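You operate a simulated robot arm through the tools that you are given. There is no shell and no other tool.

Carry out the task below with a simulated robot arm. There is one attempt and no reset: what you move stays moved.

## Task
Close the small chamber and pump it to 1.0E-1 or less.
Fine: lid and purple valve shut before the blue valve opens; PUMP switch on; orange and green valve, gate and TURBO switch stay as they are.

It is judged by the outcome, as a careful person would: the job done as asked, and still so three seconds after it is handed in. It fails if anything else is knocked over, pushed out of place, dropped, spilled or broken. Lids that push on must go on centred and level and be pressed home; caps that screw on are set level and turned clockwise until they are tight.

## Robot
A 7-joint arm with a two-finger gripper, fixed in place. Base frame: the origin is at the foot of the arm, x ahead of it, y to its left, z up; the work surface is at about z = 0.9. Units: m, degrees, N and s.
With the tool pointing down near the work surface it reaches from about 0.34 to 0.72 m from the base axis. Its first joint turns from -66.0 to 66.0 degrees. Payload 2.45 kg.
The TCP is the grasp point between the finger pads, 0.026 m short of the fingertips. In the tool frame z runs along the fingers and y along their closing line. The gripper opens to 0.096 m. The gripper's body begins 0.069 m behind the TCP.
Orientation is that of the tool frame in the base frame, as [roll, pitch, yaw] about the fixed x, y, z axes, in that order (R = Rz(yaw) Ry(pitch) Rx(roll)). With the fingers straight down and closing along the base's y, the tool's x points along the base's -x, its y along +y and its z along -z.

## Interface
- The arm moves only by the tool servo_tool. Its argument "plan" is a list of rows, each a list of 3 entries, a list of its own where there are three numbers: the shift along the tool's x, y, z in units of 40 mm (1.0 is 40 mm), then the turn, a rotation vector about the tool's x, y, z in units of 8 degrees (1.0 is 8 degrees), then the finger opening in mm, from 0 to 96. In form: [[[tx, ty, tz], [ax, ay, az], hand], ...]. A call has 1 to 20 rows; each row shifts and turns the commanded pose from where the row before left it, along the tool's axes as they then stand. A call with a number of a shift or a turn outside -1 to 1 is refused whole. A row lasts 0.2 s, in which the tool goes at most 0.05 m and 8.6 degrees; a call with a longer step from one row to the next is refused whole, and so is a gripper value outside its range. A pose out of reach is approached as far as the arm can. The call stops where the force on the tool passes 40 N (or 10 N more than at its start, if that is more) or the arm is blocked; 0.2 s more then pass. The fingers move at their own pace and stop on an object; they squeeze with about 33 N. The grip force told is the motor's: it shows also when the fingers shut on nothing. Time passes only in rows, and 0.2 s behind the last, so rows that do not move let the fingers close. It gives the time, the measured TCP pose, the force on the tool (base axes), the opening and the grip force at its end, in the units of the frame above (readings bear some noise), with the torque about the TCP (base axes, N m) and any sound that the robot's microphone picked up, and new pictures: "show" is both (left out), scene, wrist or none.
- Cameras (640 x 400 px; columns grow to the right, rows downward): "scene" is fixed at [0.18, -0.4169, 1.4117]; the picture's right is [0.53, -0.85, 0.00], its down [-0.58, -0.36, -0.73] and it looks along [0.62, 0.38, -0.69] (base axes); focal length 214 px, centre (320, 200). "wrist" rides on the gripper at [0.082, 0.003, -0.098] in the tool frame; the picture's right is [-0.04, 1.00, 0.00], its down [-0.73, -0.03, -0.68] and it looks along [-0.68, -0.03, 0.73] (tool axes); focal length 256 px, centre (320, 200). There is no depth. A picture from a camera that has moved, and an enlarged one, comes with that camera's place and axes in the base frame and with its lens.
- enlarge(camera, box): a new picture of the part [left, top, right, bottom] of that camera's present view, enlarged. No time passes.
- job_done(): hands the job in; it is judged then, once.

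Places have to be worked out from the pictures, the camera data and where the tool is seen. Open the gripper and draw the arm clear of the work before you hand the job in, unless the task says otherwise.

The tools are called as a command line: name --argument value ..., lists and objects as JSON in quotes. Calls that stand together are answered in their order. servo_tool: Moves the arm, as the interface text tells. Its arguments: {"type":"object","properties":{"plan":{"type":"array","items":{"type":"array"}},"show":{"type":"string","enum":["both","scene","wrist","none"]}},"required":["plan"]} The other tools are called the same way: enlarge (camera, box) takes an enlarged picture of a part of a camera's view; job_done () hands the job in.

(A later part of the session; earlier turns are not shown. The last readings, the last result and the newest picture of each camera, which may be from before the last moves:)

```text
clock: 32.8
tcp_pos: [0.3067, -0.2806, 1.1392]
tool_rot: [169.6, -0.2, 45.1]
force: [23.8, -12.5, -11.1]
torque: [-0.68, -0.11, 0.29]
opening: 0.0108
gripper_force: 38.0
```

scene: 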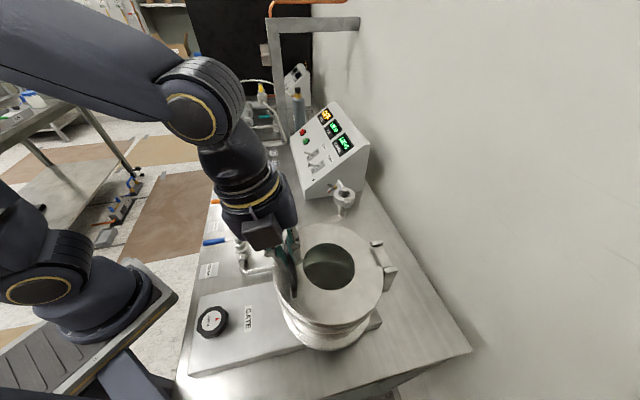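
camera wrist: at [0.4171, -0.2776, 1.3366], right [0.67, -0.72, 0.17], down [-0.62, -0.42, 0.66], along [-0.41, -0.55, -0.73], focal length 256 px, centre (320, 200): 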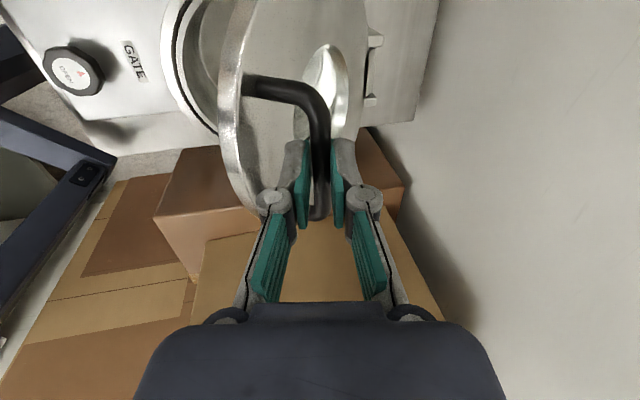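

There's a pull toward the hinge along e2, so the last part must go nearly straight down. I lower with slight give outward.

servo_tool --plan '[[[0, 0.027, 0.208], [0, 0, 0], 4], [[0, -0.068, 0.242], [0, 0, 0], 4], [[0, 0, 0], [0, 0, 0], 4]]' --show "scene"

enlarge --camera "scene" --box '[240, 200, 420, 360]'

```text
clock: 33.6
tcp_pos: [0.3034, -0.2774, 1.1201]
tool_rot: [170.5, -0.2, 44.9]
force: [-9.4, 30.6, 23.1]
torque: [0.72, 0.05, 0.25]
opening: 0.0107
gripper_force: 37.8
```

scene: 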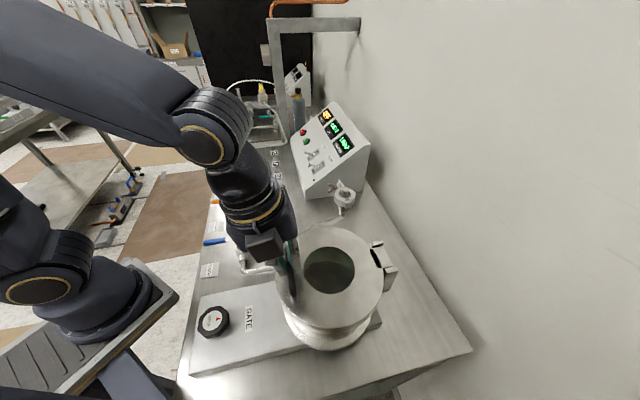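

```text
2.50 times, centred on (330, 280) of scene
camera zoom: at [0.1795, -0.4157, 1.4122], right [0.53, -0.85, 0.0], down [-0.58, -0.36, -0.73], along [0.62, 0.38, -0.69], focal length 536 px, centre (295, 0)
```

zoom: 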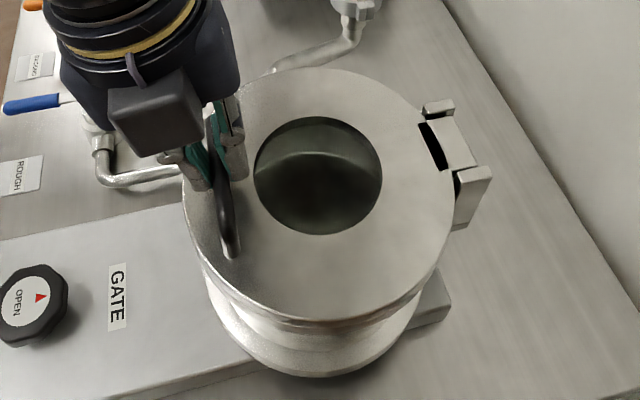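

The lid looks seated or very nearly, with 28 N side load toward −e2. I relieve the side load, then see the vertical force.

servo_tool --plan '[[[0, -0.06, 0.02], [0, 0, 0], 4], [[0, 0, 0], [0, 0, 0], 4]]' --show "none"

```text
clock: 34.2
tcp_pos: [0.3025, -0.2793, 1.1197]
tool_rot: [170.3, 0.0, 45.1]
force: [-9.4, 24.9, 25.9]
torque: [0.52, 0.12, 0.23]
opening: 0.0104
gripper_force: 37.8
```

I release the bar, which unloads any strain, and look at the lid.

servo_tool --plan '[[[0, 0, 0], [0, 0, 0], 24], [[0, 0, 0], [0, 0, 0], 24], [[0, 0, 0], [0, 0, 0], 24]]' --show "both"

enlarge --camera "scene" --box '[240, 200, 420, 360]'

```text
clock: 35.0
tcp_pos: [0.3034, -0.2797, 1.1187]
tool_rot: [170.1, -0.1, 45.0]
force: [0.5, -0.6, 0.1]
torque: [0.01, 0.0, 0.0]
opening: 0.0237
gripper_force: 0.0
camera wrist: at [0.3508, -0.2128, 1.2171], right [0.67, -0.72, 0.17], down [-0.62, -0.41, 0.66], along [-0.41, -0.55, -0.73], focal length 256 px, centre (320, 200)
```

scene: 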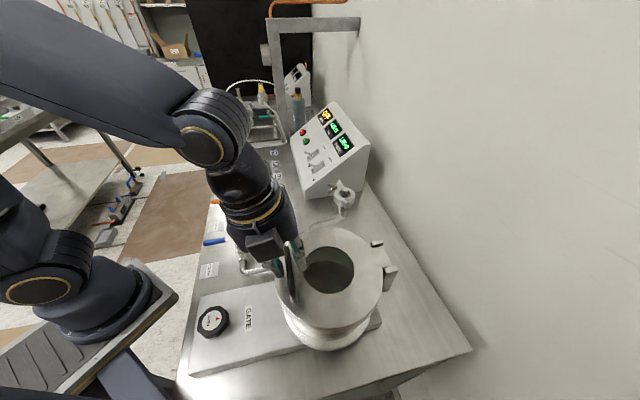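
wrist: 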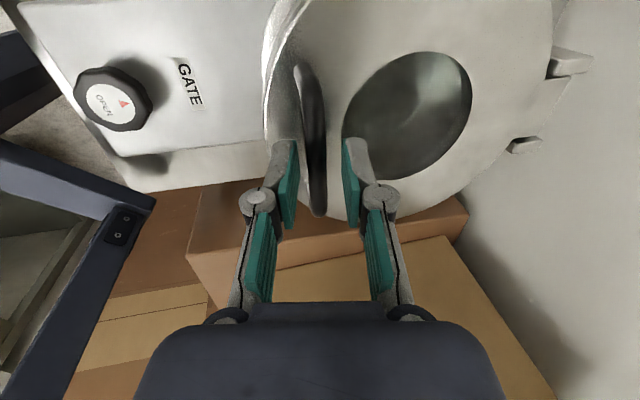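

```text
2.50 times, centred on (330, 280) of scene
camera zoom: at [0.18, -0.4169, 1.4117], right [0.53, -0.85, 0.0], down [-0.58, -0.36, -0.73], along [0.62, 0.38, -0.69], focal length 536 px, centre (295, 0)
```

zoom: 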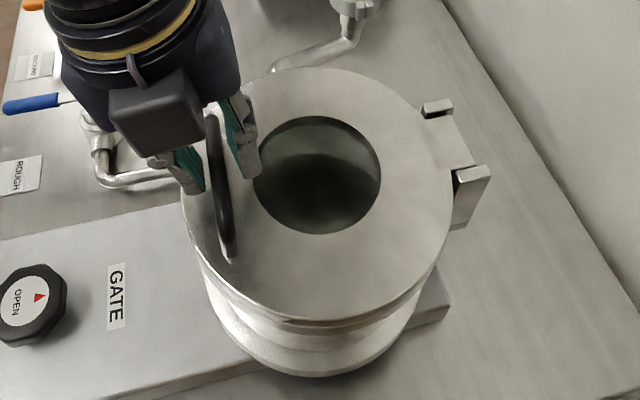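

The lid lies flush on the flange and the strain is gone. I lift off, close the fingers and press gently on the handle from above to make sure it's home.

servo_tool --plan '[[[0, 0, -0.7], [0, 0, 0], 24], [[0, 0, -0.55], [0, 0, 0], 24], [[0, -0.05, 0], [0, 0, 0], 0], [[0, 0, 0], [0, 0, 0], 0], [[0, 0, 0.5], [0, 0, 0], 0], [[0, 0, 0.25], [0, 0, 0], 0], [[0, 0, 0.1], [0, 0, 0], 0], [[0, 0, 0], [0, 0, 0], 0]]' --show "both"

```text
clock: 36.8
tcp_pos: [0.3001, -0.2755, 1.1356]
tool_rot: [170.1, 0.2, 45.0]
force: [-0.3, -1.4, 0.2]
torque: [0.0, -0.05, 0.01]
opening: 0.0002
gripper_force: 29.1
camera wrist: at [0.347, -0.2088, 1.2343], right [0.67, -0.72, 0.17], down [-0.62, -0.41, 0.66], along [-0.41, -0.55, -0.73], focal length 256 px, centre (320, 200)
```

scene: 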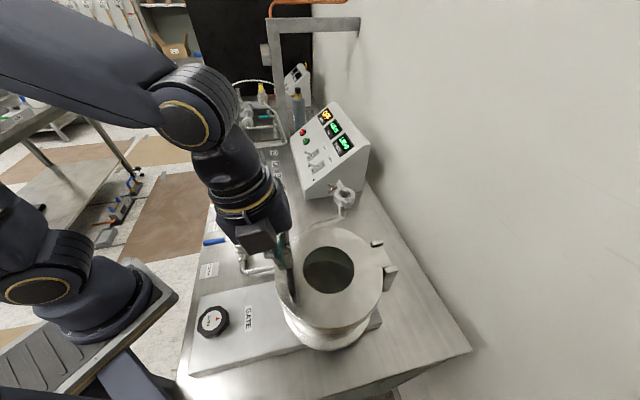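
wrist: 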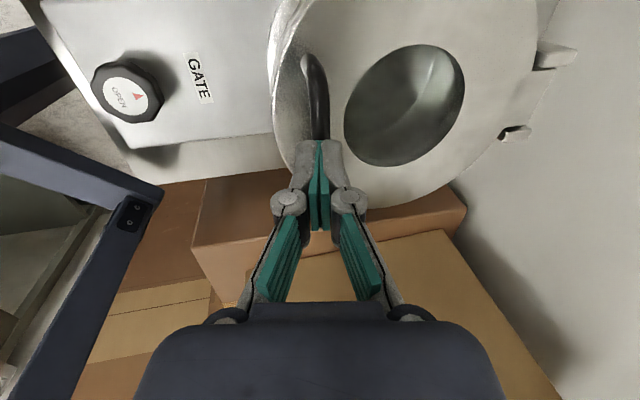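

Fingertips are just above the bar with no contact yet. I press down in small steps until a moderate force appears.

servo_tool --plan '[[[0, 0, 0.1], [0, 0, 0], 0], [[0, 0, 0.06], [0, 0, 0], 0], [[0, 0, 0.05], [0, 0, 0], 0], [[0, 0, 0.05], [0, 0, 0], 0], [[0, 0, 0], [0, 0, 0], 0]]' --show "scene"

```text
clock: 37.7
tcp_pos: [0.3016, -0.2762, 1.1306]
tool_rot: [169.7, -0.1, 45.0]
force: [-2.9, 4.7, 11.6]
torque: [-0.03, 0.18, -0.09]
opening: 0.0062
gripper_force: 28.6
stopped in row 4: the force on the tool passed its limit at 46 N (the readings are from after the stop); the commanded pose is now the measured one
```

scene: 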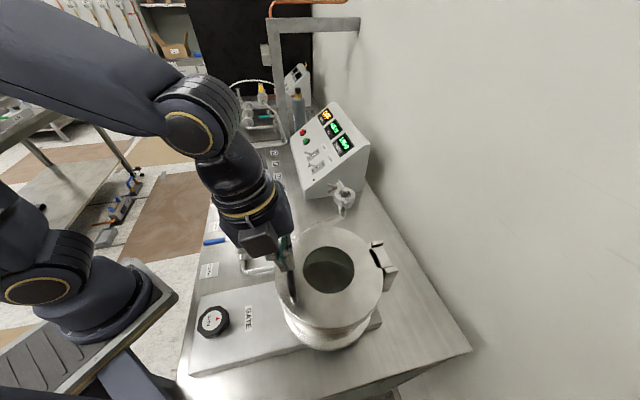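

Pressed home with ~45 N; the lid doesn't move further. I lift off and take a close look at the lid/flange gap.

servo_tool --plan '[[[0, 0, -0.9], [0, 0, 0], 0], [[0, 0, -0.9], [0, 0, 0], 0], [[0, 0, -0.9], [0.6, 0, 0], 0], [[0, 0, -0.9], [0.65, 0, 0], 0], [[0, 0, 0], [0, 0, 0], 0]]' --show "both"

enlarge --camera "scene" --box '[250, 210, 410, 360]'

```text
clock: 38.9
tcp_pos: [0.2836, -0.2601, 1.2705]
tool_rot: [179.7, 0.0, 45.0]
force: [0.3, -0.4, 0.0]
torque: [-0.03, 0.0, -0.02]
opening: 0.0
gripper_force: 28.4
camera wrist: at [0.3433, -0.2052, 1.3701], right [0.68, -0.74, 0.0], down [-0.54, -0.5, 0.68], along [-0.5, -0.46, -0.73], focal length 256 px, centre (320, 200)
```

scene: 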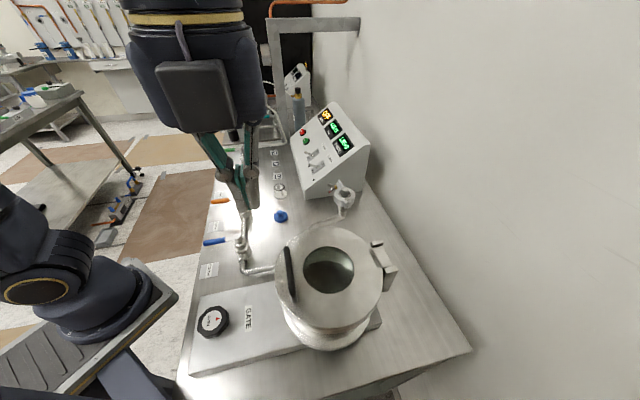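
wrist: 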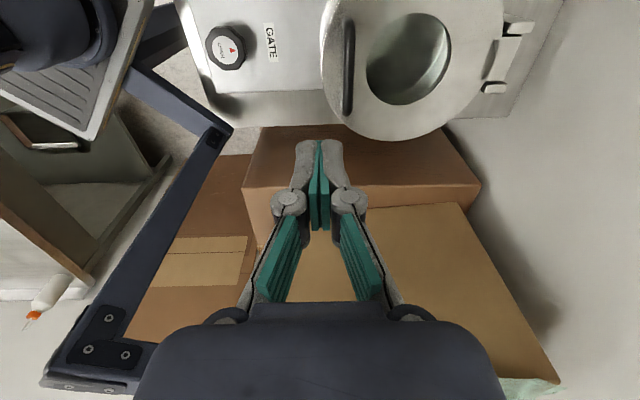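

```text
2.67 times, centred on (330, 285) of scene
camera zoom: at [0.1801, -0.4169, 1.4117], right [0.53, -0.85, 0.0], down [-0.58, -0.36, -0.73], along [0.62, 0.38, -0.69], focal length 572 px, centre (293, -27)
```

zoom: 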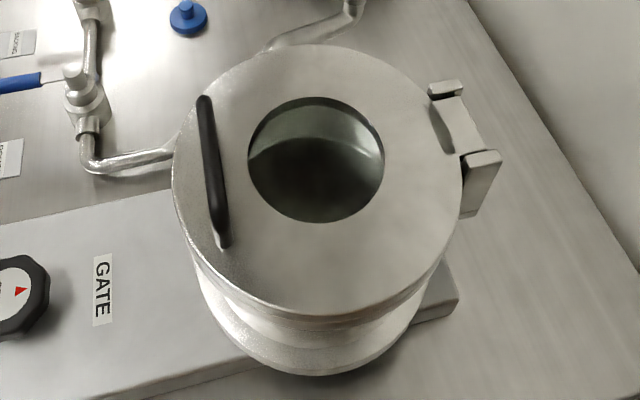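

The lid sits flush. Next the purple valve: I travel along the bench toward the valves at safe height while unwinding the wrist.

servo_tool --plan '[[[0.953, -0.2625, 0], [0, 0, 0], 0], [[0.953, -0.2625, 0], [0, 0, 0], 0], [[0.953, -0.2625, 0], [0, 0, 0], 0], [[0.953, -0.2625, 0], [0, 0, 0], 0], [[0.953, -0.2625, 0], [0, 0, 0], 0], [[0.953, -0.2625, 0], [0, 0, 0], 0], [[0.953, -0.2625, 0], [0, 0, 0], 0], [[0.953, -0.2625, 0], [0, 0, 0], 0], [[0.953, -0.2625, 0], [0, 0, 0], 0], [[0, 0, 0], [0, 0, -1], 0], [[0, 0, 0], [0, 0, -1], 0], [[0, 0, 0], [0, 0, -1], 0], [[0, 0, 0], [0, 0, -1], 0], [[0, 0, 0], [0, 0, -1], 0], [[0, 0, 0], [0, 0, -1], 0], [[0, 0, 0], [0, 0, -1], 0], [[0, 0, 0], [0, 0, -1], 0], [[0, 0, 0], [0, 0, -1], 0], [[0, 0, 0], [0, 0, -1], 0], [[0, 0, 0], [0, 0, -1], 0]]' --show "both"

```text
clock: 43.1
tcp_pos: [0.461, 0.0472, 1.2694]
tool_rot: [179.9, 0.3, 133.1]
force: [0.0, -0.8, -0.2]
torque: [-0.01, 0.03, -0.03]
opening: 0.0
gripper_force: 28.5
camera wrist: at [0.4069, 0.1096, 1.3686], right [0.76, 0.65, 0.0], down [0.48, -0.55, 0.68], along [0.45, -0.52, -0.73], focal length 256 px, centre (320, 200)
```

scene: 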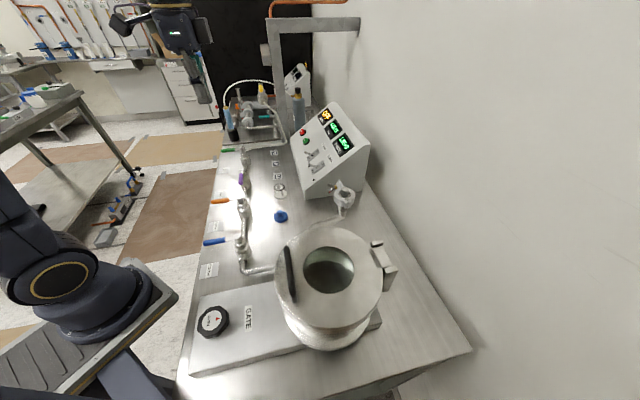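
wrist: 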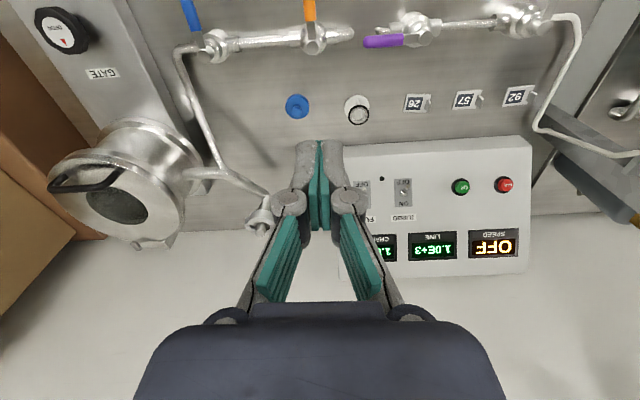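

enlarge --camera "wrist" --box '[330, 0, 490, 100]'

enlarge --camera "scene" --box '[200, 140, 280, 210]'

enlarge --camera "wrist" --box '[150, 0, 390, 140]'

```text
4.00 times, centred on (410, 50) of wrist
camera zoom: at [0.4069, 0.1096, 1.3686], right [0.76, 0.65, 0.0], down [0.48, -0.55, 0.68], along [0.45, -0.52, -0.73], focal length 1024 px, centre (-40, 800)
```

zoom: 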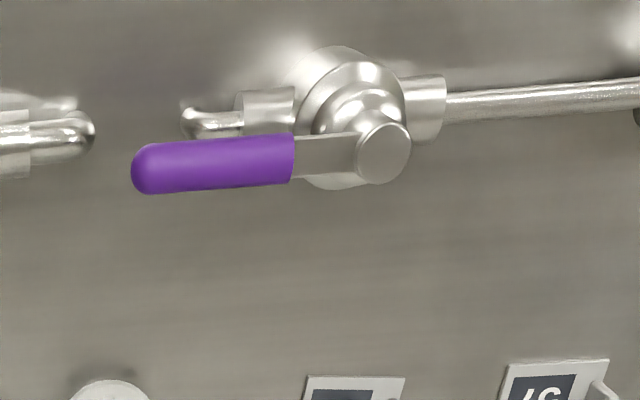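

```text
5.71 times, centred on (240, 175) of scene
camera zoom: at [0.18, -0.4169, 1.4117], right [0.53, -0.85, 0.0], down [-0.58, -0.36, -0.73], along [0.62, 0.38, -0.69], focal length 1226 px, centre (777, 343)
```

zoom: 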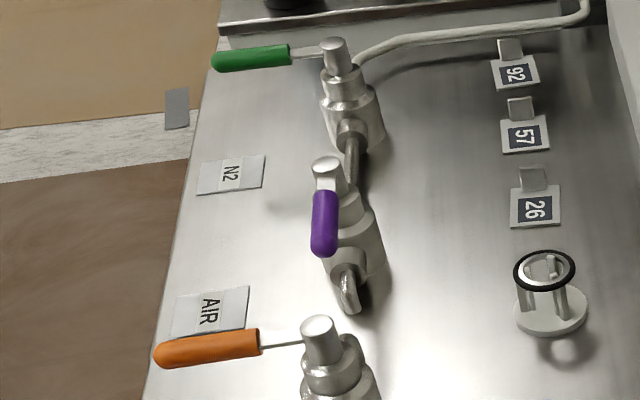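

```text
2.67 times, centred on (270, 70) of wrist
camera zoom: at [0.4069, 0.1096, 1.3686], right [0.76, 0.65, 0.0], down [0.48, -0.55, 0.68], along [0.45, -0.52, -0.73], focal length 683 px, centre (453, 547)
```

zoom: 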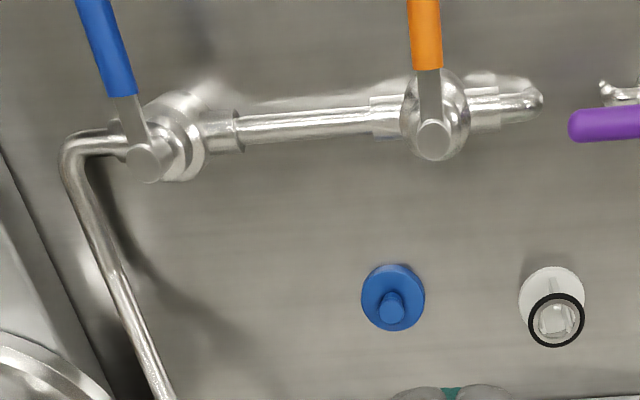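

Triangulation puts the purple stem cap at (0.564,0.142,0.972) with its handle pointing toward the chamber (in line with the pipe = open), tip about e1 0.42. I go to the handle's wall side and descend to just above it, fingers closed.

servo_tool --plan '[[[-0.35, 0.75, 0], [0, 0, -0.24], 0], [[-0.35, 0.75, 0], [0, 0, 0], 0], [[-0.35, 0.75, 0], [0, 0, 0], 0], [[0, 0, 0.893], [0, 0, 0], 0], [[0, 0, 0.893], [0, 0, 0], 0], [[0, 0, 0.893], [0, 0, 0], 0], [[0, 0, 0.893], [0, 0, 0], 0], [[0, 0, 0.893], [0, 0, 0], 0], [[0, 0, 0.893], [0, 0, 0], 0], [[0, 0, 0.893], [0, 0, 0], 0], [[0, 0, 0], [0, 0, 0], 0]]' --show "both"

enlarge --camera "scene" --box '[190, 120, 310, 220]'

```text
clock: 45.5
tcp_pos: [0.557, 0.0785, 1.0229]
tool_rot: [179.9, 0.3, 134.9]
force: [-0.1, 0.1, 0.3]
torque: [0.02, 0.04, 0.03]
opening: 0.0
gripper_force: 28.1
camera wrist: at [0.5005, 0.1385, 1.1213], right [0.74, 0.68, 0.0], down [0.49, -0.54, 0.68], along [0.46, -0.5, -0.73], focal length 256 px, centre (320, 200)
```

scene: 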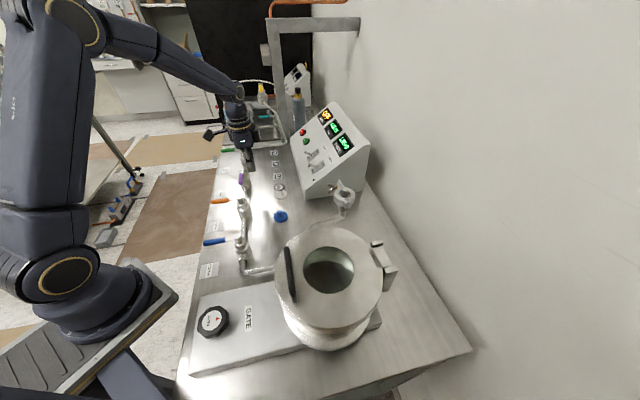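
wrist: 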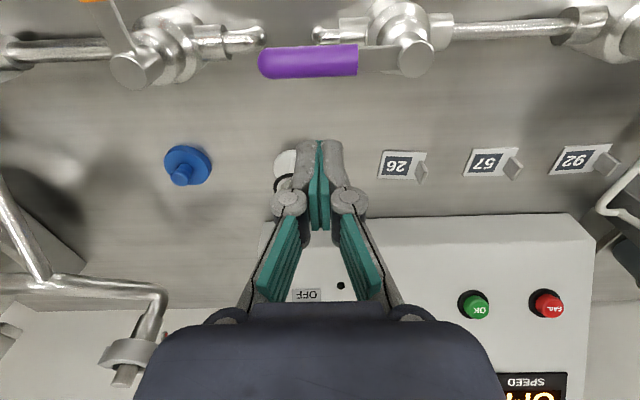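

```text
4.00 times, centred on (250, 170) of scene
camera zoom: at [0.18, -0.4169, 1.4117], right [0.53, -0.85, 0.0], down [-0.58, -0.36, -0.73], along [0.62, 0.38, -0.69], focal length 858 px, centre (600, 320)
```

zoom: 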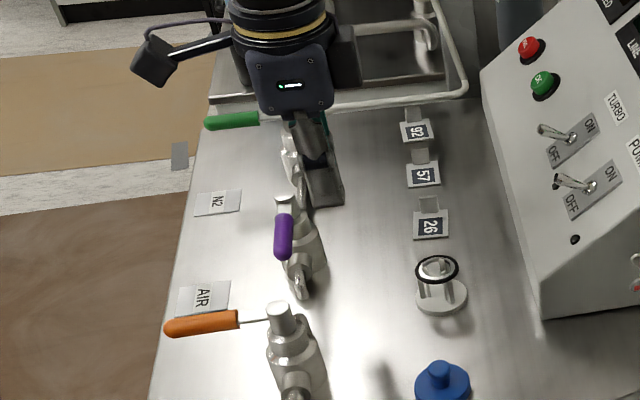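

Geometry confirmed: sleeve spans e1 0.418–0.471 at e2≈0.296, stem at (0.501,0.297). I lower to handle height and push the handle toward the bench front around its stem, first to ~45°.

servo_tool --plan '[[[0, 0, 0.525], [0, 0, 0], 0], [[0, 0, 0.525], [0, 0, 0], 0], [[0.46, 0.04, 0], [0, 0, 0], 0], [[0.415, -0.0875, 0], [0, 0, 0], 0], [[0.3525, 0.005, 0], [0, 0, 0], 0], [[0.34, 0.095, 0], [0, 0, 0], 0], [[0, 0, 0], [0, 0, 0], 0]]' --show "both"

```text
clock: 47.1
tcp_pos: [0.5113, 0.1266, 0.9804]
tool_rot: [179.9, 0.3, 134.9]
force: [-0.5, -1.1, 0.1]
torque: [-0.03, -0.01, -0.01]
opening: 0.0
gripper_force: 28.4
camera wrist: at [0.4553, 0.1859, 1.0789], right [0.74, 0.68, 0.0], down [0.49, -0.54, 0.68], along [0.46, -0.5, -0.73], focal length 256 px, centre (320, 200)
```

scene: 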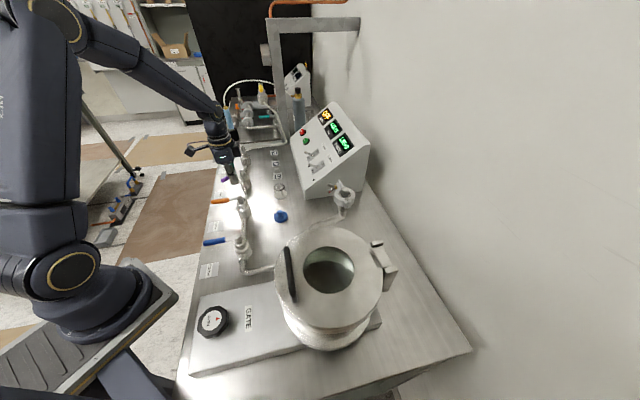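
wrist: 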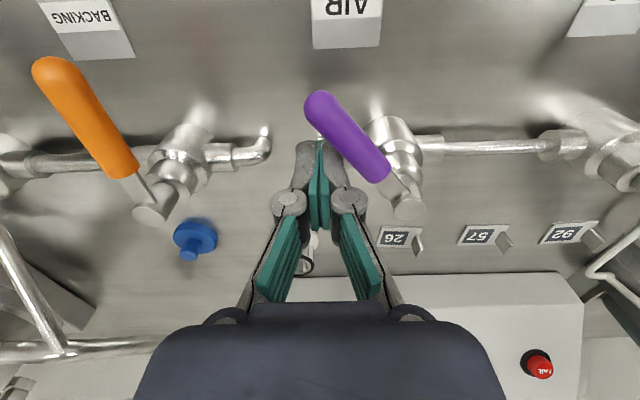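

The handle turns easily, now about halfway. I continue around to 90°.

servo_tool --plan '[[[0.3, 0.18, 0], [0, 0, 0], 0], [[0.245, 0.2525, 0], [0, 0, 0], 0], [[0.1725, 0.305, 0], [0, 0, 0], 0], [[0, 0, 0], [0, 0, 0], 0]]' --show "both"

```text
clock: 48.1
tcp_pos: [0.5124, 0.165, 0.9794]
tool_rot: [-179.8, 0.3, 134.9]
force: [-8.7, -15.9, 10.5]
torque: [0.02, -0.06, -0.09]
opening: 0.0002
gripper_force: 28.3
camera wrist: at [0.4575, 0.2256, 1.0773], right [0.74, 0.68, 0.0], down [0.49, -0.54, 0.68], along [0.46, -0.51, -0.73], focal length 256 px, centre (320, 200)
```

scene: 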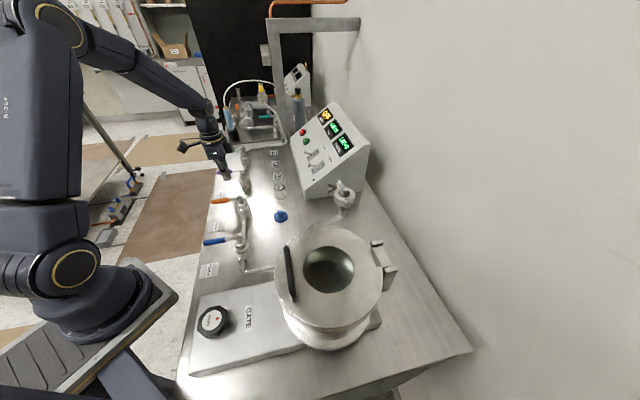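
wrist: 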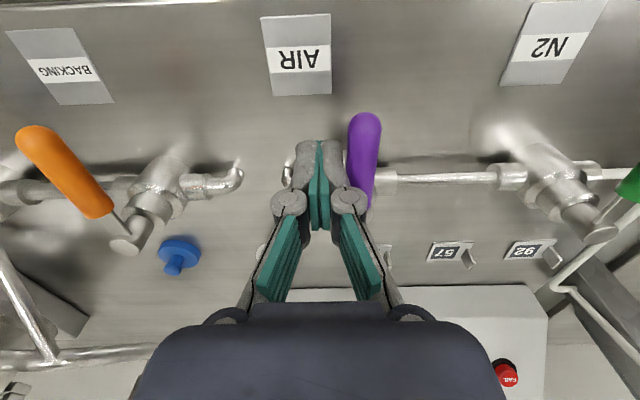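

The resistance (17 N) shows the handle is at its stop. I back off and rise to check its angle.

servo_tool --plan '[[[0, -0.4, 0], [0, 0, 0], 0], [[0, -0.3, -0.9], [0, 0, 0], 0], [[0, 0, -0.9], [0, 0, 0], 0], [[0, 0, -0.9], [0, 0, 0], 0], [[0, 0, -0.9], [0, 0, 0], 0], [[0, 0, 0], [0, 0, 0], 0]]' --show "both"

enlarge --camera "scene" --box '[190, 120, 310, 220]'

enlarge --camera "wrist" --box '[260, 60, 500, 210]'

```text
clock: 49.5
tcp_pos: [0.49, 0.1477, 1.1223]
tool_rot: [-180.0, 0.3, 134.9]
force: [-0.2, -0.3, -0.3]
torque: [0.01, 0.0, -0.02]
opening: 0.0
gripper_force: 28.2
camera wrist: at [0.4351, 0.2084, 1.2202], right [0.74, 0.68, 0.0], down [0.49, -0.54, 0.68], along [0.46, -0.5, -0.73], focal length 256 px, centre (320, 200)
```

scene: 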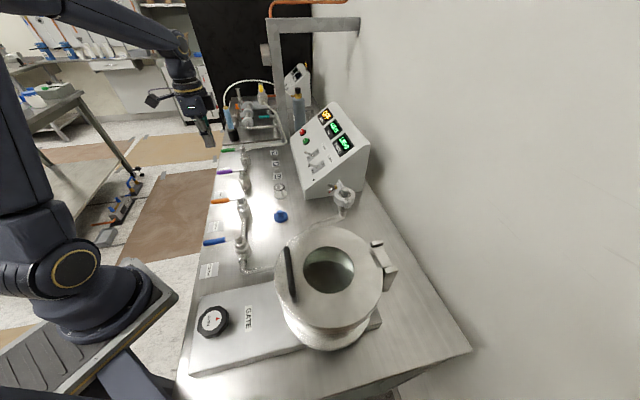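
wrist: 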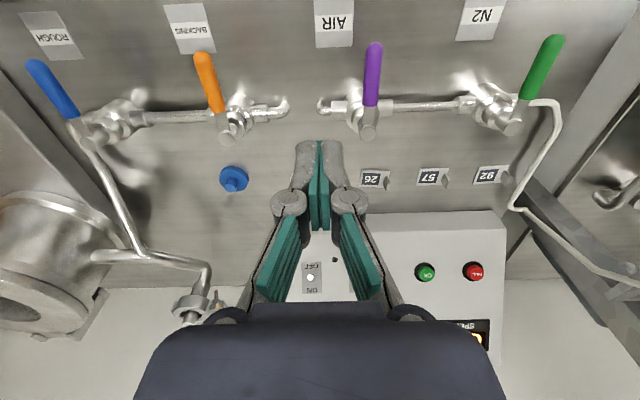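

```text
4.00 times, centred on (250, 170) of scene
camera zoom: at [0.18, -0.4169, 1.4117], right [0.53, -0.85, 0.0], down [-0.58, -0.36, -0.73], along [0.62, 0.38, -0.69], focal length 858 px, centre (600, 320)
```

zoom: 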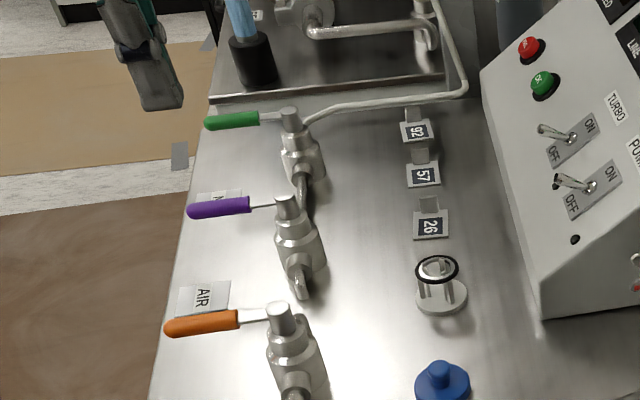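

```text
2.67 times, centred on (380, 135) of wrist
camera zoom: at [0.4351, 0.2084, 1.2202], right [0.74, 0.68, 0.0], down [0.49, -0.54, 0.68], along [0.46, -0.5, -0.73], focal length 683 px, centre (160, 373)
```

zoom: 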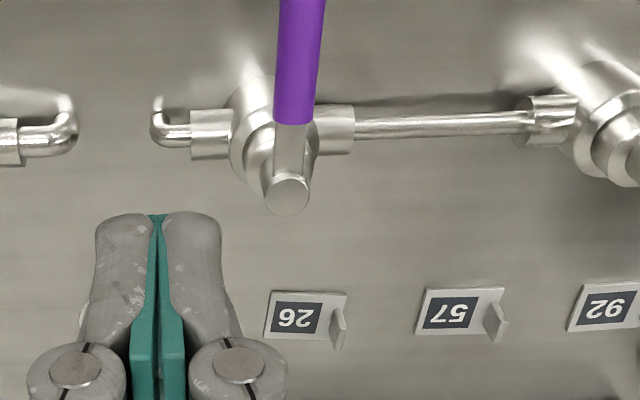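

The purple valve is shut (perpendicular to the pipe like the others). Now the PUMP switch: lever base ≈ e1 0.4276, e2 0.557, z 0.993, tip ≈ e2 0.530, z 1.001, pointing to OFF; TURBO is 83 mm further along. I tilt the tool 36° toward the panel and move to a standoff.

servo_tool --plan '[[[0, 0, 0], [0, -0.9, 0], 0], [[0, 0, 0], [0, -0.9, 0], 0], [[0, 0, 0], [0, -0.9, 0], 0], [[0, 0, 0], [0, -0.9, 0], 0], [[0, 0, 0], [0, -0.9, 0], 0], [[-0.688, -0.118, 0.823], [0, 0, 0], 0], [[-0.688, -0.118, 0.823], [0, 0, 0], 0], [[-0.688, -0.118, 0.823], [0, 0, 0], 0], [[-0.688, -0.118, 0.823], [0, 0, 0], 0], [[-0.688, -0.118, 0.823], [0, 0, 0], 0], [[0, 0, 0], [0, 0, 0], 0]]' --show "both"

enlarge --camera "scene" --box '[230, 80, 390, 220]'

enlarge --camera "wrist" --box '[220, 100, 460, 250]'

```text
clock: 51.9
tcp_pos: [0.622, -0.0151, 1.0727]
tool_rot: [179.9, 36.3, 134.8]
force: [-1.0, -0.8, -0.3]
torque: [-0.01, -0.01, -0.02]
opening: 0.0
gripper_force: 28.7
camera wrist: at [0.5359, 0.0754, 1.1037], right [0.73, 0.68, 0.02], down [0.11, -0.15, 0.98], along [0.67, -0.71, -0.19], focal length 256 px, centre (320, 200)
```

scene: 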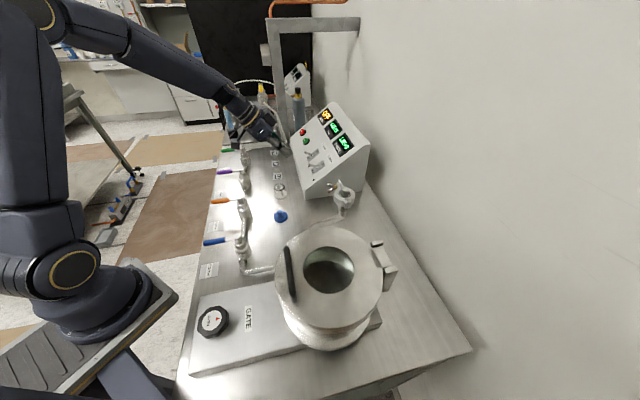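
wrist: 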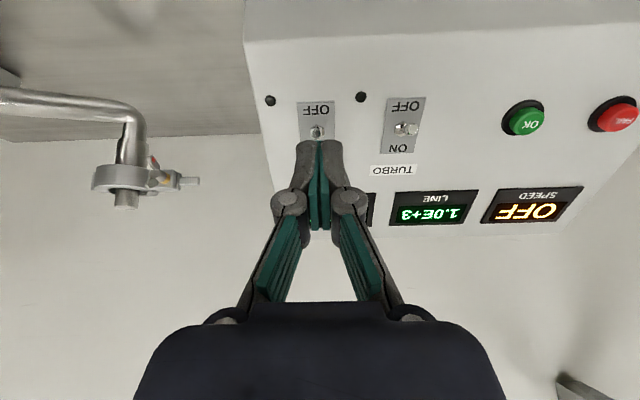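

```text
2.86 times, centred on (310, 150) of scene
camera zoom: at [0.18, -0.4169, 1.4117], right [0.53, -0.85, 0.0], down [-0.58, -0.36, -0.73], along [0.62, 0.38, -0.69], focal length 613 px, centre (349, 343)
```

zoom: 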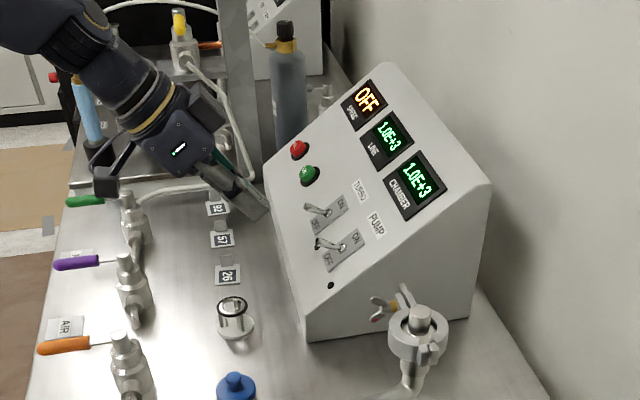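

```text
2.67 times, centred on (340, 175) of wrist
camera zoom: at [0.5359, 0.0754, 1.1037], right [0.73, 0.68, 0.02], down [0.11, -0.15, 0.98], along [0.67, -0.71, -0.19], focal length 683 px, centre (267, 267)
```

zoom: 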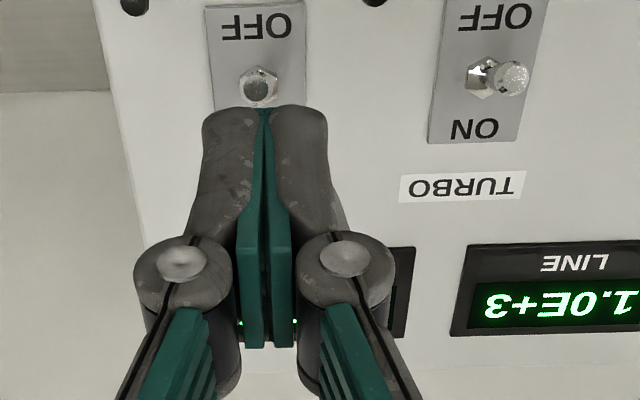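

The PUMP lever tip is where expected (e1≈0.426, z≈1.002). I advance along the fingers to a spot just below the lever tip, 14 mm short of contact.

servo_tool --plan '[[[0.032, -0.022, 0.7233], [0, 0, 0], 0], [[0.032, -0.022, 0.7233], [0, 0, 0], 0], [[0.032, -0.022, 0.7233], [0, 0, 0], 0], [[0, 0, 0], [0, 0, 0], 0]]' --show "both"

enlarge --camera "scene" --box '[270, 110, 370, 210]'

enlarge --camera "wrist" --box '[220, 60, 460, 210]'

```text
clock: 52.9
tcp_pos: [0.656, -0.0512, 0.9995]
tool_rot: [-179.9, 36.3, 134.8]
force: [0.3, 0.0, -0.1]
torque: [-0.02, 0.01, 0.01]
opening: 0.0
gripper_force: 28.1
camera wrist: at [0.5703, 0.0383, 1.0311], right [0.73, 0.68, 0.02], down [0.11, -0.16, 0.98], along [0.67, -0.71, -0.19], focal length 256 px, centre (320, 200)
```

scene: 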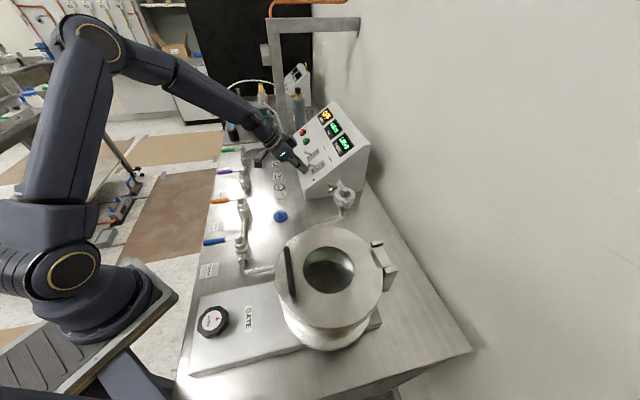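
wrist: 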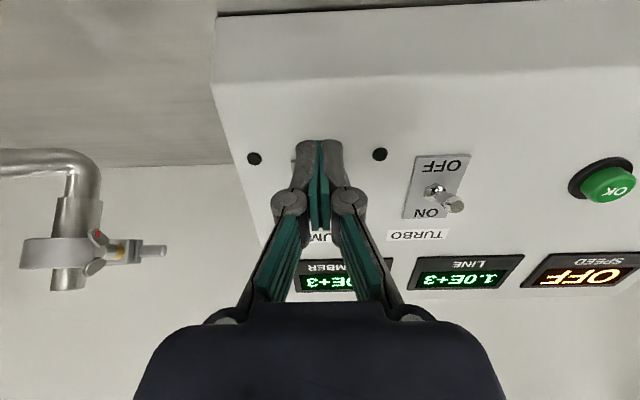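

```text
4.00 times, centred on (320, 160) of scene
camera zoom: at [0.18, -0.4169, 1.4117], right [0.53, -0.85, 0.0], down [-0.58, -0.36, -0.73], along [0.62, 0.38, -0.69], focal length 858 px, centre (320, 360)
```

zoom: 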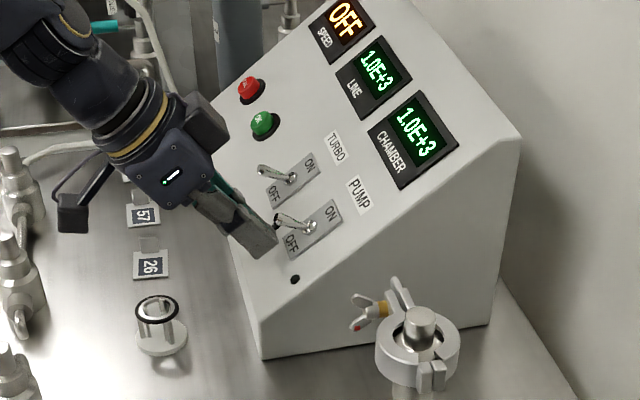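

```text
2.67 times, centred on (340, 135) of wrist
camera zoom: at [0.5703, 0.0383, 1.0311], right [0.73, 0.68, 0.02], down [0.11, -0.16, 0.98], along [0.67, -0.71, -0.19], focal length 683 px, centre (267, 373)
```

zoom: 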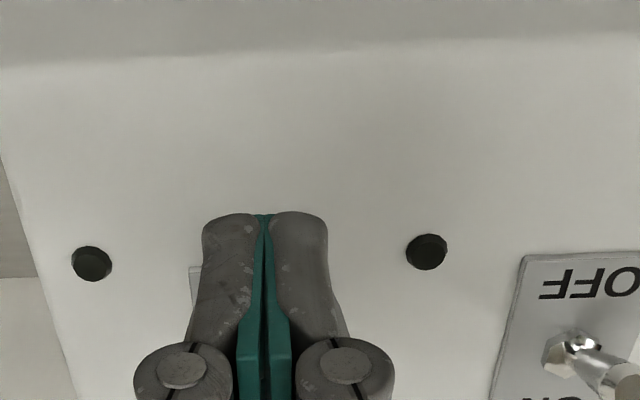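

The fingertip sits below the lever tip over the OFF mark, TURBO well clear. I push up along the panel toward ON in small steps.

servo_tool --plan '[[[-0.2, 0, 0], [0, 0, 0], 0], [[-0.2, 0, 0], [0, 0, 0], 0], [[-0.2, 0, 0], [0, 0, 0], 0], [[-0.2, 0, 0], [0, 0, 0], 0], [[-0.2, 0, 0], [0, 0, 0], 0], [[0, 0, 0], [0, 0, 0], 0]]' --show "both"

enlarge --camera "scene" --box '[270, 110, 370, 210]'

```text
clock: 54.1
tcp_pos: [0.6735, -0.0676, 1.0154]
tool_rot: [-179.6, 35.2, 135.2]
force: [-2.8, 4.5, -0.3]
torque: [0.06, 0.06, 0.01]
opening: 0.0
gripper_force: 28.6
stopped in row 6: the force on the tool passed its limit at 46 N (the readings are from after the stop); the commanded pose is now the measured one
camera wrist: at [0.5879, 0.022, 1.0496], right [0.73, 0.68, 0.02], down [0.13, -0.16, 0.98], along [0.67, -0.71, -0.21], focal length 256 px, centre (320, 200)
```

scene: 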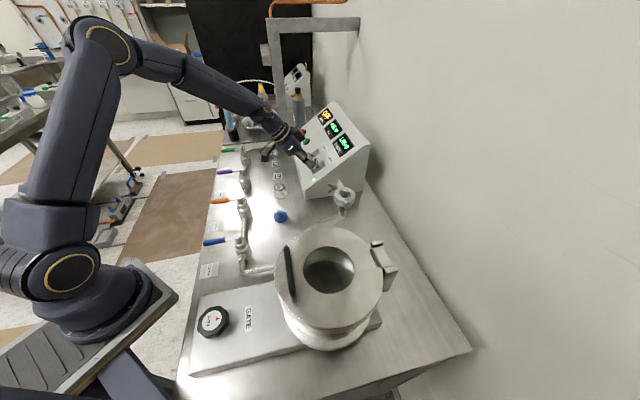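
wrist: 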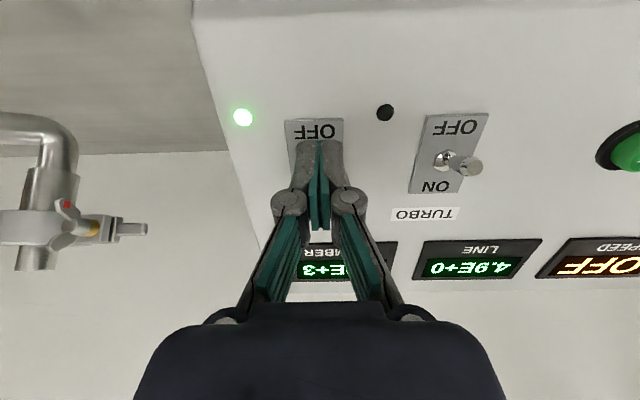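

```text
4.00 times, centred on (320, 160) of scene
camera zoom: at [0.18, -0.4168, 1.4118], right [0.53, -0.85, 0.0], down [-0.58, -0.36, -0.73], along [0.62, 0.38, -0.69], focal length 858 px, centre (320, 360)
```

zoom: 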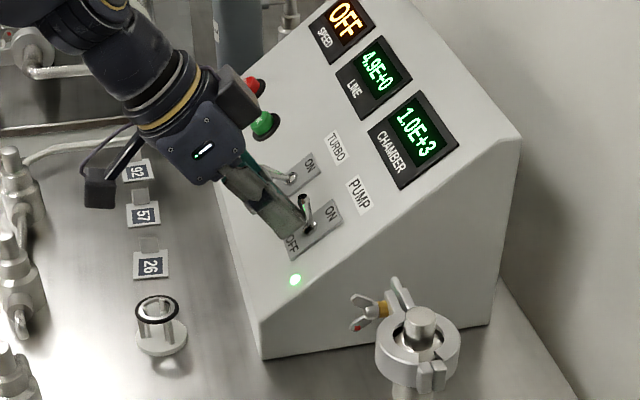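

PUMP is on (lamp green, LINE falling through 4.9E+0). I back off the same way and retreat from the panel.

servo_tool --plan '[[[0.3, 0, -0.1], [0, 0, 0], 0], [[0.1, 0, -0.7], [0, 0, 0], 0], [[0, 0, -0.9], [0, 0, 0], 0], [[0, 0, -0.9], [0, 0, 0], 0], [[0, 0, -0.9], [0, 0, 0], 0], [[0, 0, 0], [0, 0.9, 0], 0], [[0, 0, 0], [0, 0.9, 0], 0], [[0, 0, 0], [0, 0.9, 0], 0], [[0, 0, 0], [0, 0.9, 0], 0], [[0, 0, 0], [0, 0.8, 0], 0], [[0, 0, 0], [0, 0, 0], 0]]' --show "both"

enlarge --camera "scene" --box '[270, 90, 370, 190]'

enlarge --camera "scene" --box '[190, 180, 330, 290]'

```text
clock: 56.5
tcp_pos: [0.6064, -0.0014, 1.1201]
tool_rot: [-179.7, 0.0, 134.9]
force: [-0.4, 0.7, -0.8]
torque: [-0.03, -0.02, 0.02]
opening: 0.0001
gripper_force: 28.4
camera wrist: at [0.5518, 0.0586, 1.2198], right [0.74, 0.68, -0.01], down [0.5, -0.54, 0.68], along [0.46, -0.5, -0.73], focal length 256 px, centre (320, 200)
```

scene: 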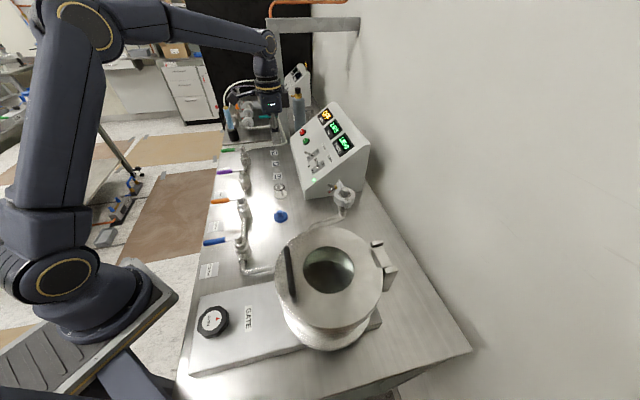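
wrist: 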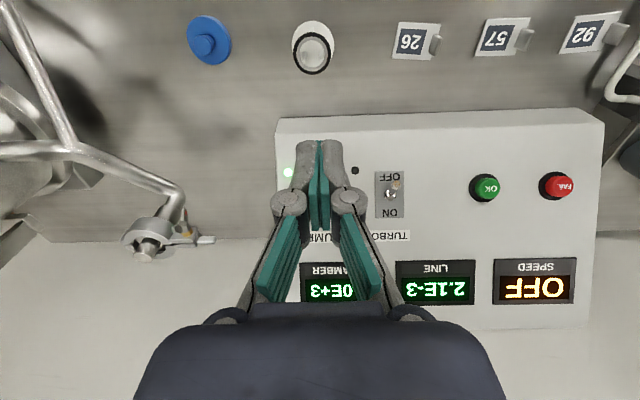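

```text
4.00 times, centred on (320, 140) of scene
camera zoom: at [0.18, -0.4169, 1.4117], right [0.53, -0.85, 0.0], down [-0.58, -0.36, -0.73], along [0.62, 0.38, -0.69], focal length 858 px, centre (320, 440)
```

zoom: 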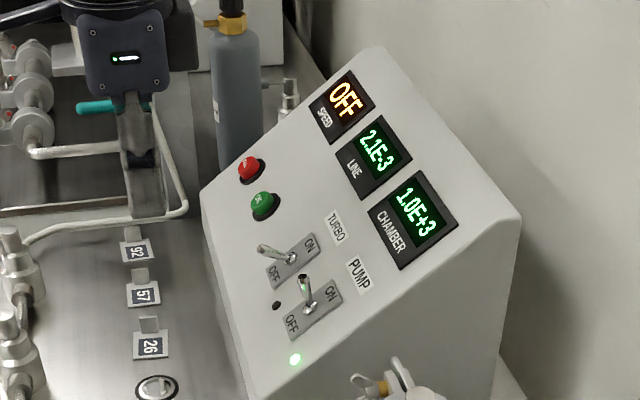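

```text
3.64 times, centred on (260, 235) of scene
camera zoom: at [0.18, -0.4169, 1.4117], right [0.53, -0.85, 0.0], down [-0.58, -0.36, -0.73], along [0.62, 0.38, -0.69], focal length 780 px, centre (538, 73)
```

zoom: 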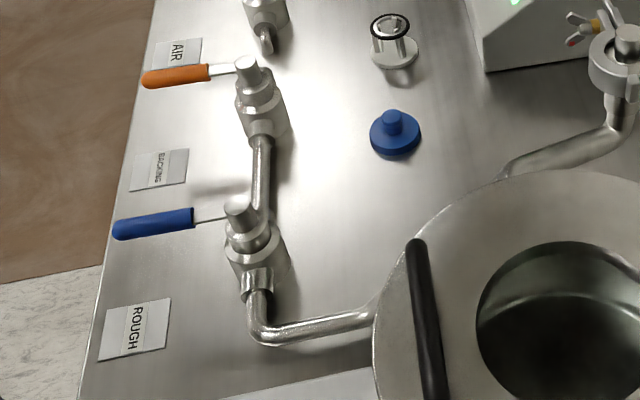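

PUMP is on, LINE is at 2.1E-3, TURBO still OFF. Lid and purple are shut, so now the blue valve: stem at about (0.3495,-0.070), handle pointing to the front. I turn the tool to yaw 180, move there, tilt 20° toward the base, and descend beside the handle.

servo_tool --plan '[[[0, 0, 0], [0, 0, -0.94], 0], [[0, 0, 0], [0, 0, -0.94], 0], [[0, 0, 0], [0, 0, -0.94], 0], [[0, 0, 0], [0, 0, -0.94], 0], [[0, 0, 0], [0, 0, -0.94], 0], [[0, 0, 0], [0, 0, -0.94], 0], [[0.904, -0.038, 0], [0, 0, 0], 0], [[0.904, -0.038, 0], [0, 0, 0], 0], [[0.904, -0.038, 0], [0, 0, 0], 0], [[0.904, -0.038, 0], [0, 0, 0], 0], [[0.904, -0.038, 0], [0, 0, 0], 0], [[0.904, -0.038, 0], [0, 0, 0], 0], [[0.904, -0.038, 0], [0, 0, 0], 0], [[0, 0, 0], [0, 0.85, 0], 0], [[0, 0, 0], [0, 0.85, 0], 0], [[0, 0, 0], [0, 0.8, 0], 0], [[0, 0, 0], [0, 0, 0], 0]]' --show "both"

```text
clock: 60.1
tcp_pos: [0.3543, -0.0121, 1.1209]
tool_rot: [-179.7, -20.2, 179.9]
force: [0.1, -0.1, -0.7]
torque: [0.01, -0.02, -0.03]
opening: 0.0
gripper_force: 28.6
camera wrist: at [0.311, -0.0085, 1.2425], right [0.04, 1.0, -0.02], down [0.92, -0.03, 0.38], along [0.38, -0.03, -0.92], focal length 256 px, centre (320, 200)
```

scene: 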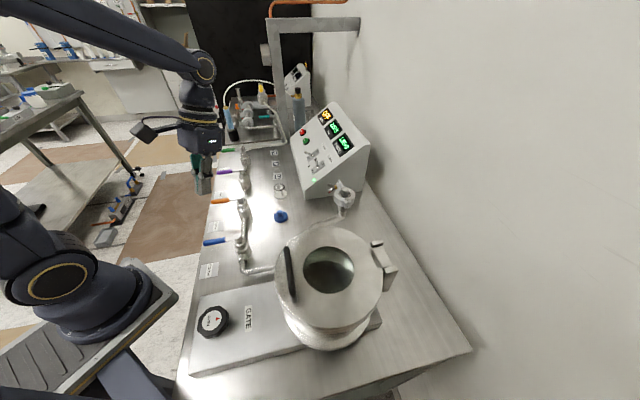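
wrist: 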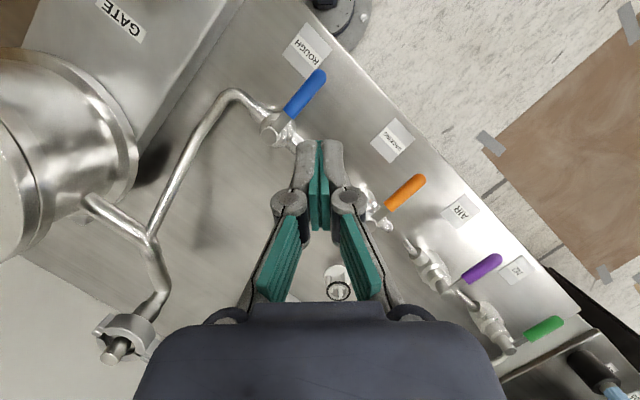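

enlarge --camera "wrist" --box '[220, 40, 380, 160]'

```text
3.33 times, centred on (300, 100) of wrist
camera zoom: at [0.311, -0.0085, 1.2425], right [0.04, 1.0, -0.02], down [0.92, -0.03, 0.38], along [0.38, -0.03, -0.92], focal length 853 px, centre (387, 533)
```

zoom: 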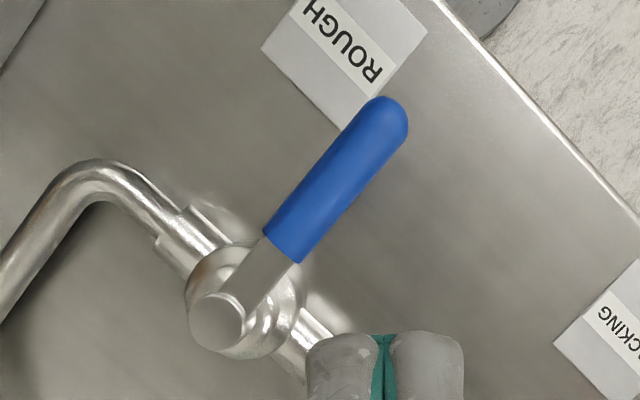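

Blue stem confirmed at (0.349,-0.069), handle to the front. I lower beside the handle on its far-from-chamber side.

servo_tool --plan '[[[-0.3025, 0, 0.83], [0, 0, 0], 0], [[-0.3025, 0, 0.83], [0, 0, 0], 0], [[-0.3025, 0, 0.83], [0, 0, 0], 0], [[-0.3025, 0, 0.83], [0, 0, 0], 0], [[0, 0, 0], [0, 0, 0], 0]]' --show "both"

enlarge --camera "scene" --box '[180, 180, 300, 290]'

```text
clock: 61.3
tcp_pos: [0.3531, -0.0129, 0.9781]
tool_rot: [-179.7, -20.0, 179.9]
force: [-0.5, -0.4, -0.5]
torque: [0.01, -0.02, -0.02]
opening: 0.0
gripper_force: 28.3
camera wrist: at [0.3095, -0.0091, 1.098], right [0.04, 1.0, -0.02], down [0.92, -0.03, 0.39], along [0.38, -0.03, -0.92], focal length 256 px, centre (320, 200)
```

scene: 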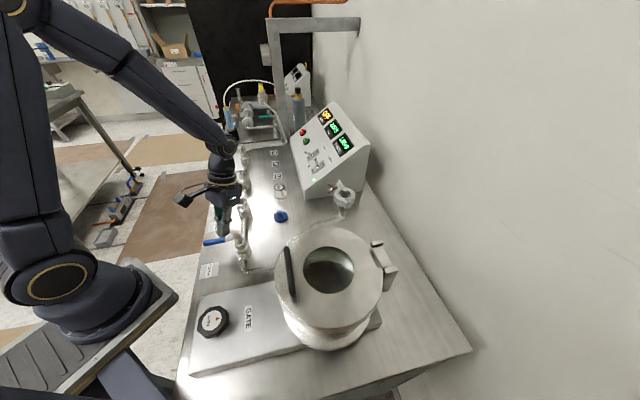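
wrist: 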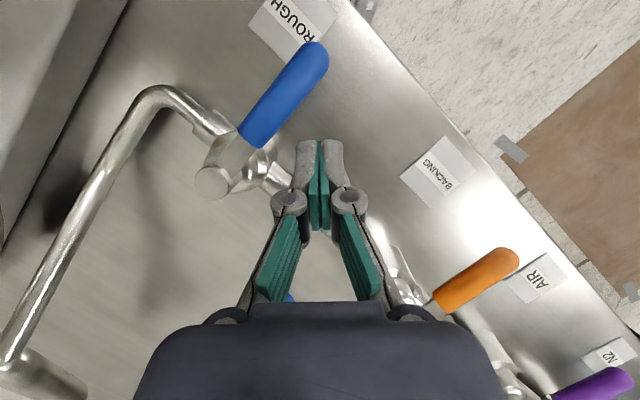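

```text
3.64 times, centred on (240, 235) of scene
camera zoom: at [0.1801, -0.4169, 1.4117], right [0.53, -0.85, 0.0], down [-0.58, -0.36, -0.73], along [0.62, 0.38, -0.69], focal length 780 px, centre (611, 73)
```

zoom: 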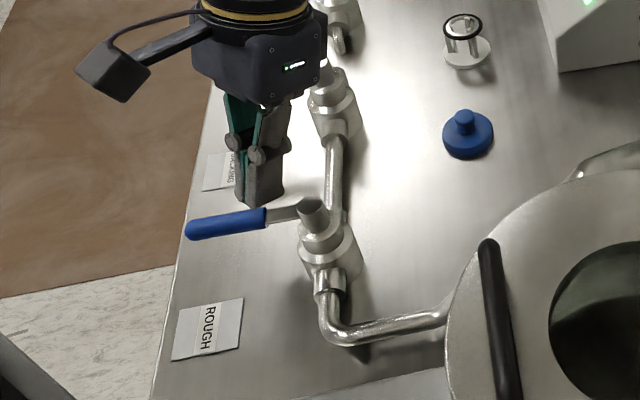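

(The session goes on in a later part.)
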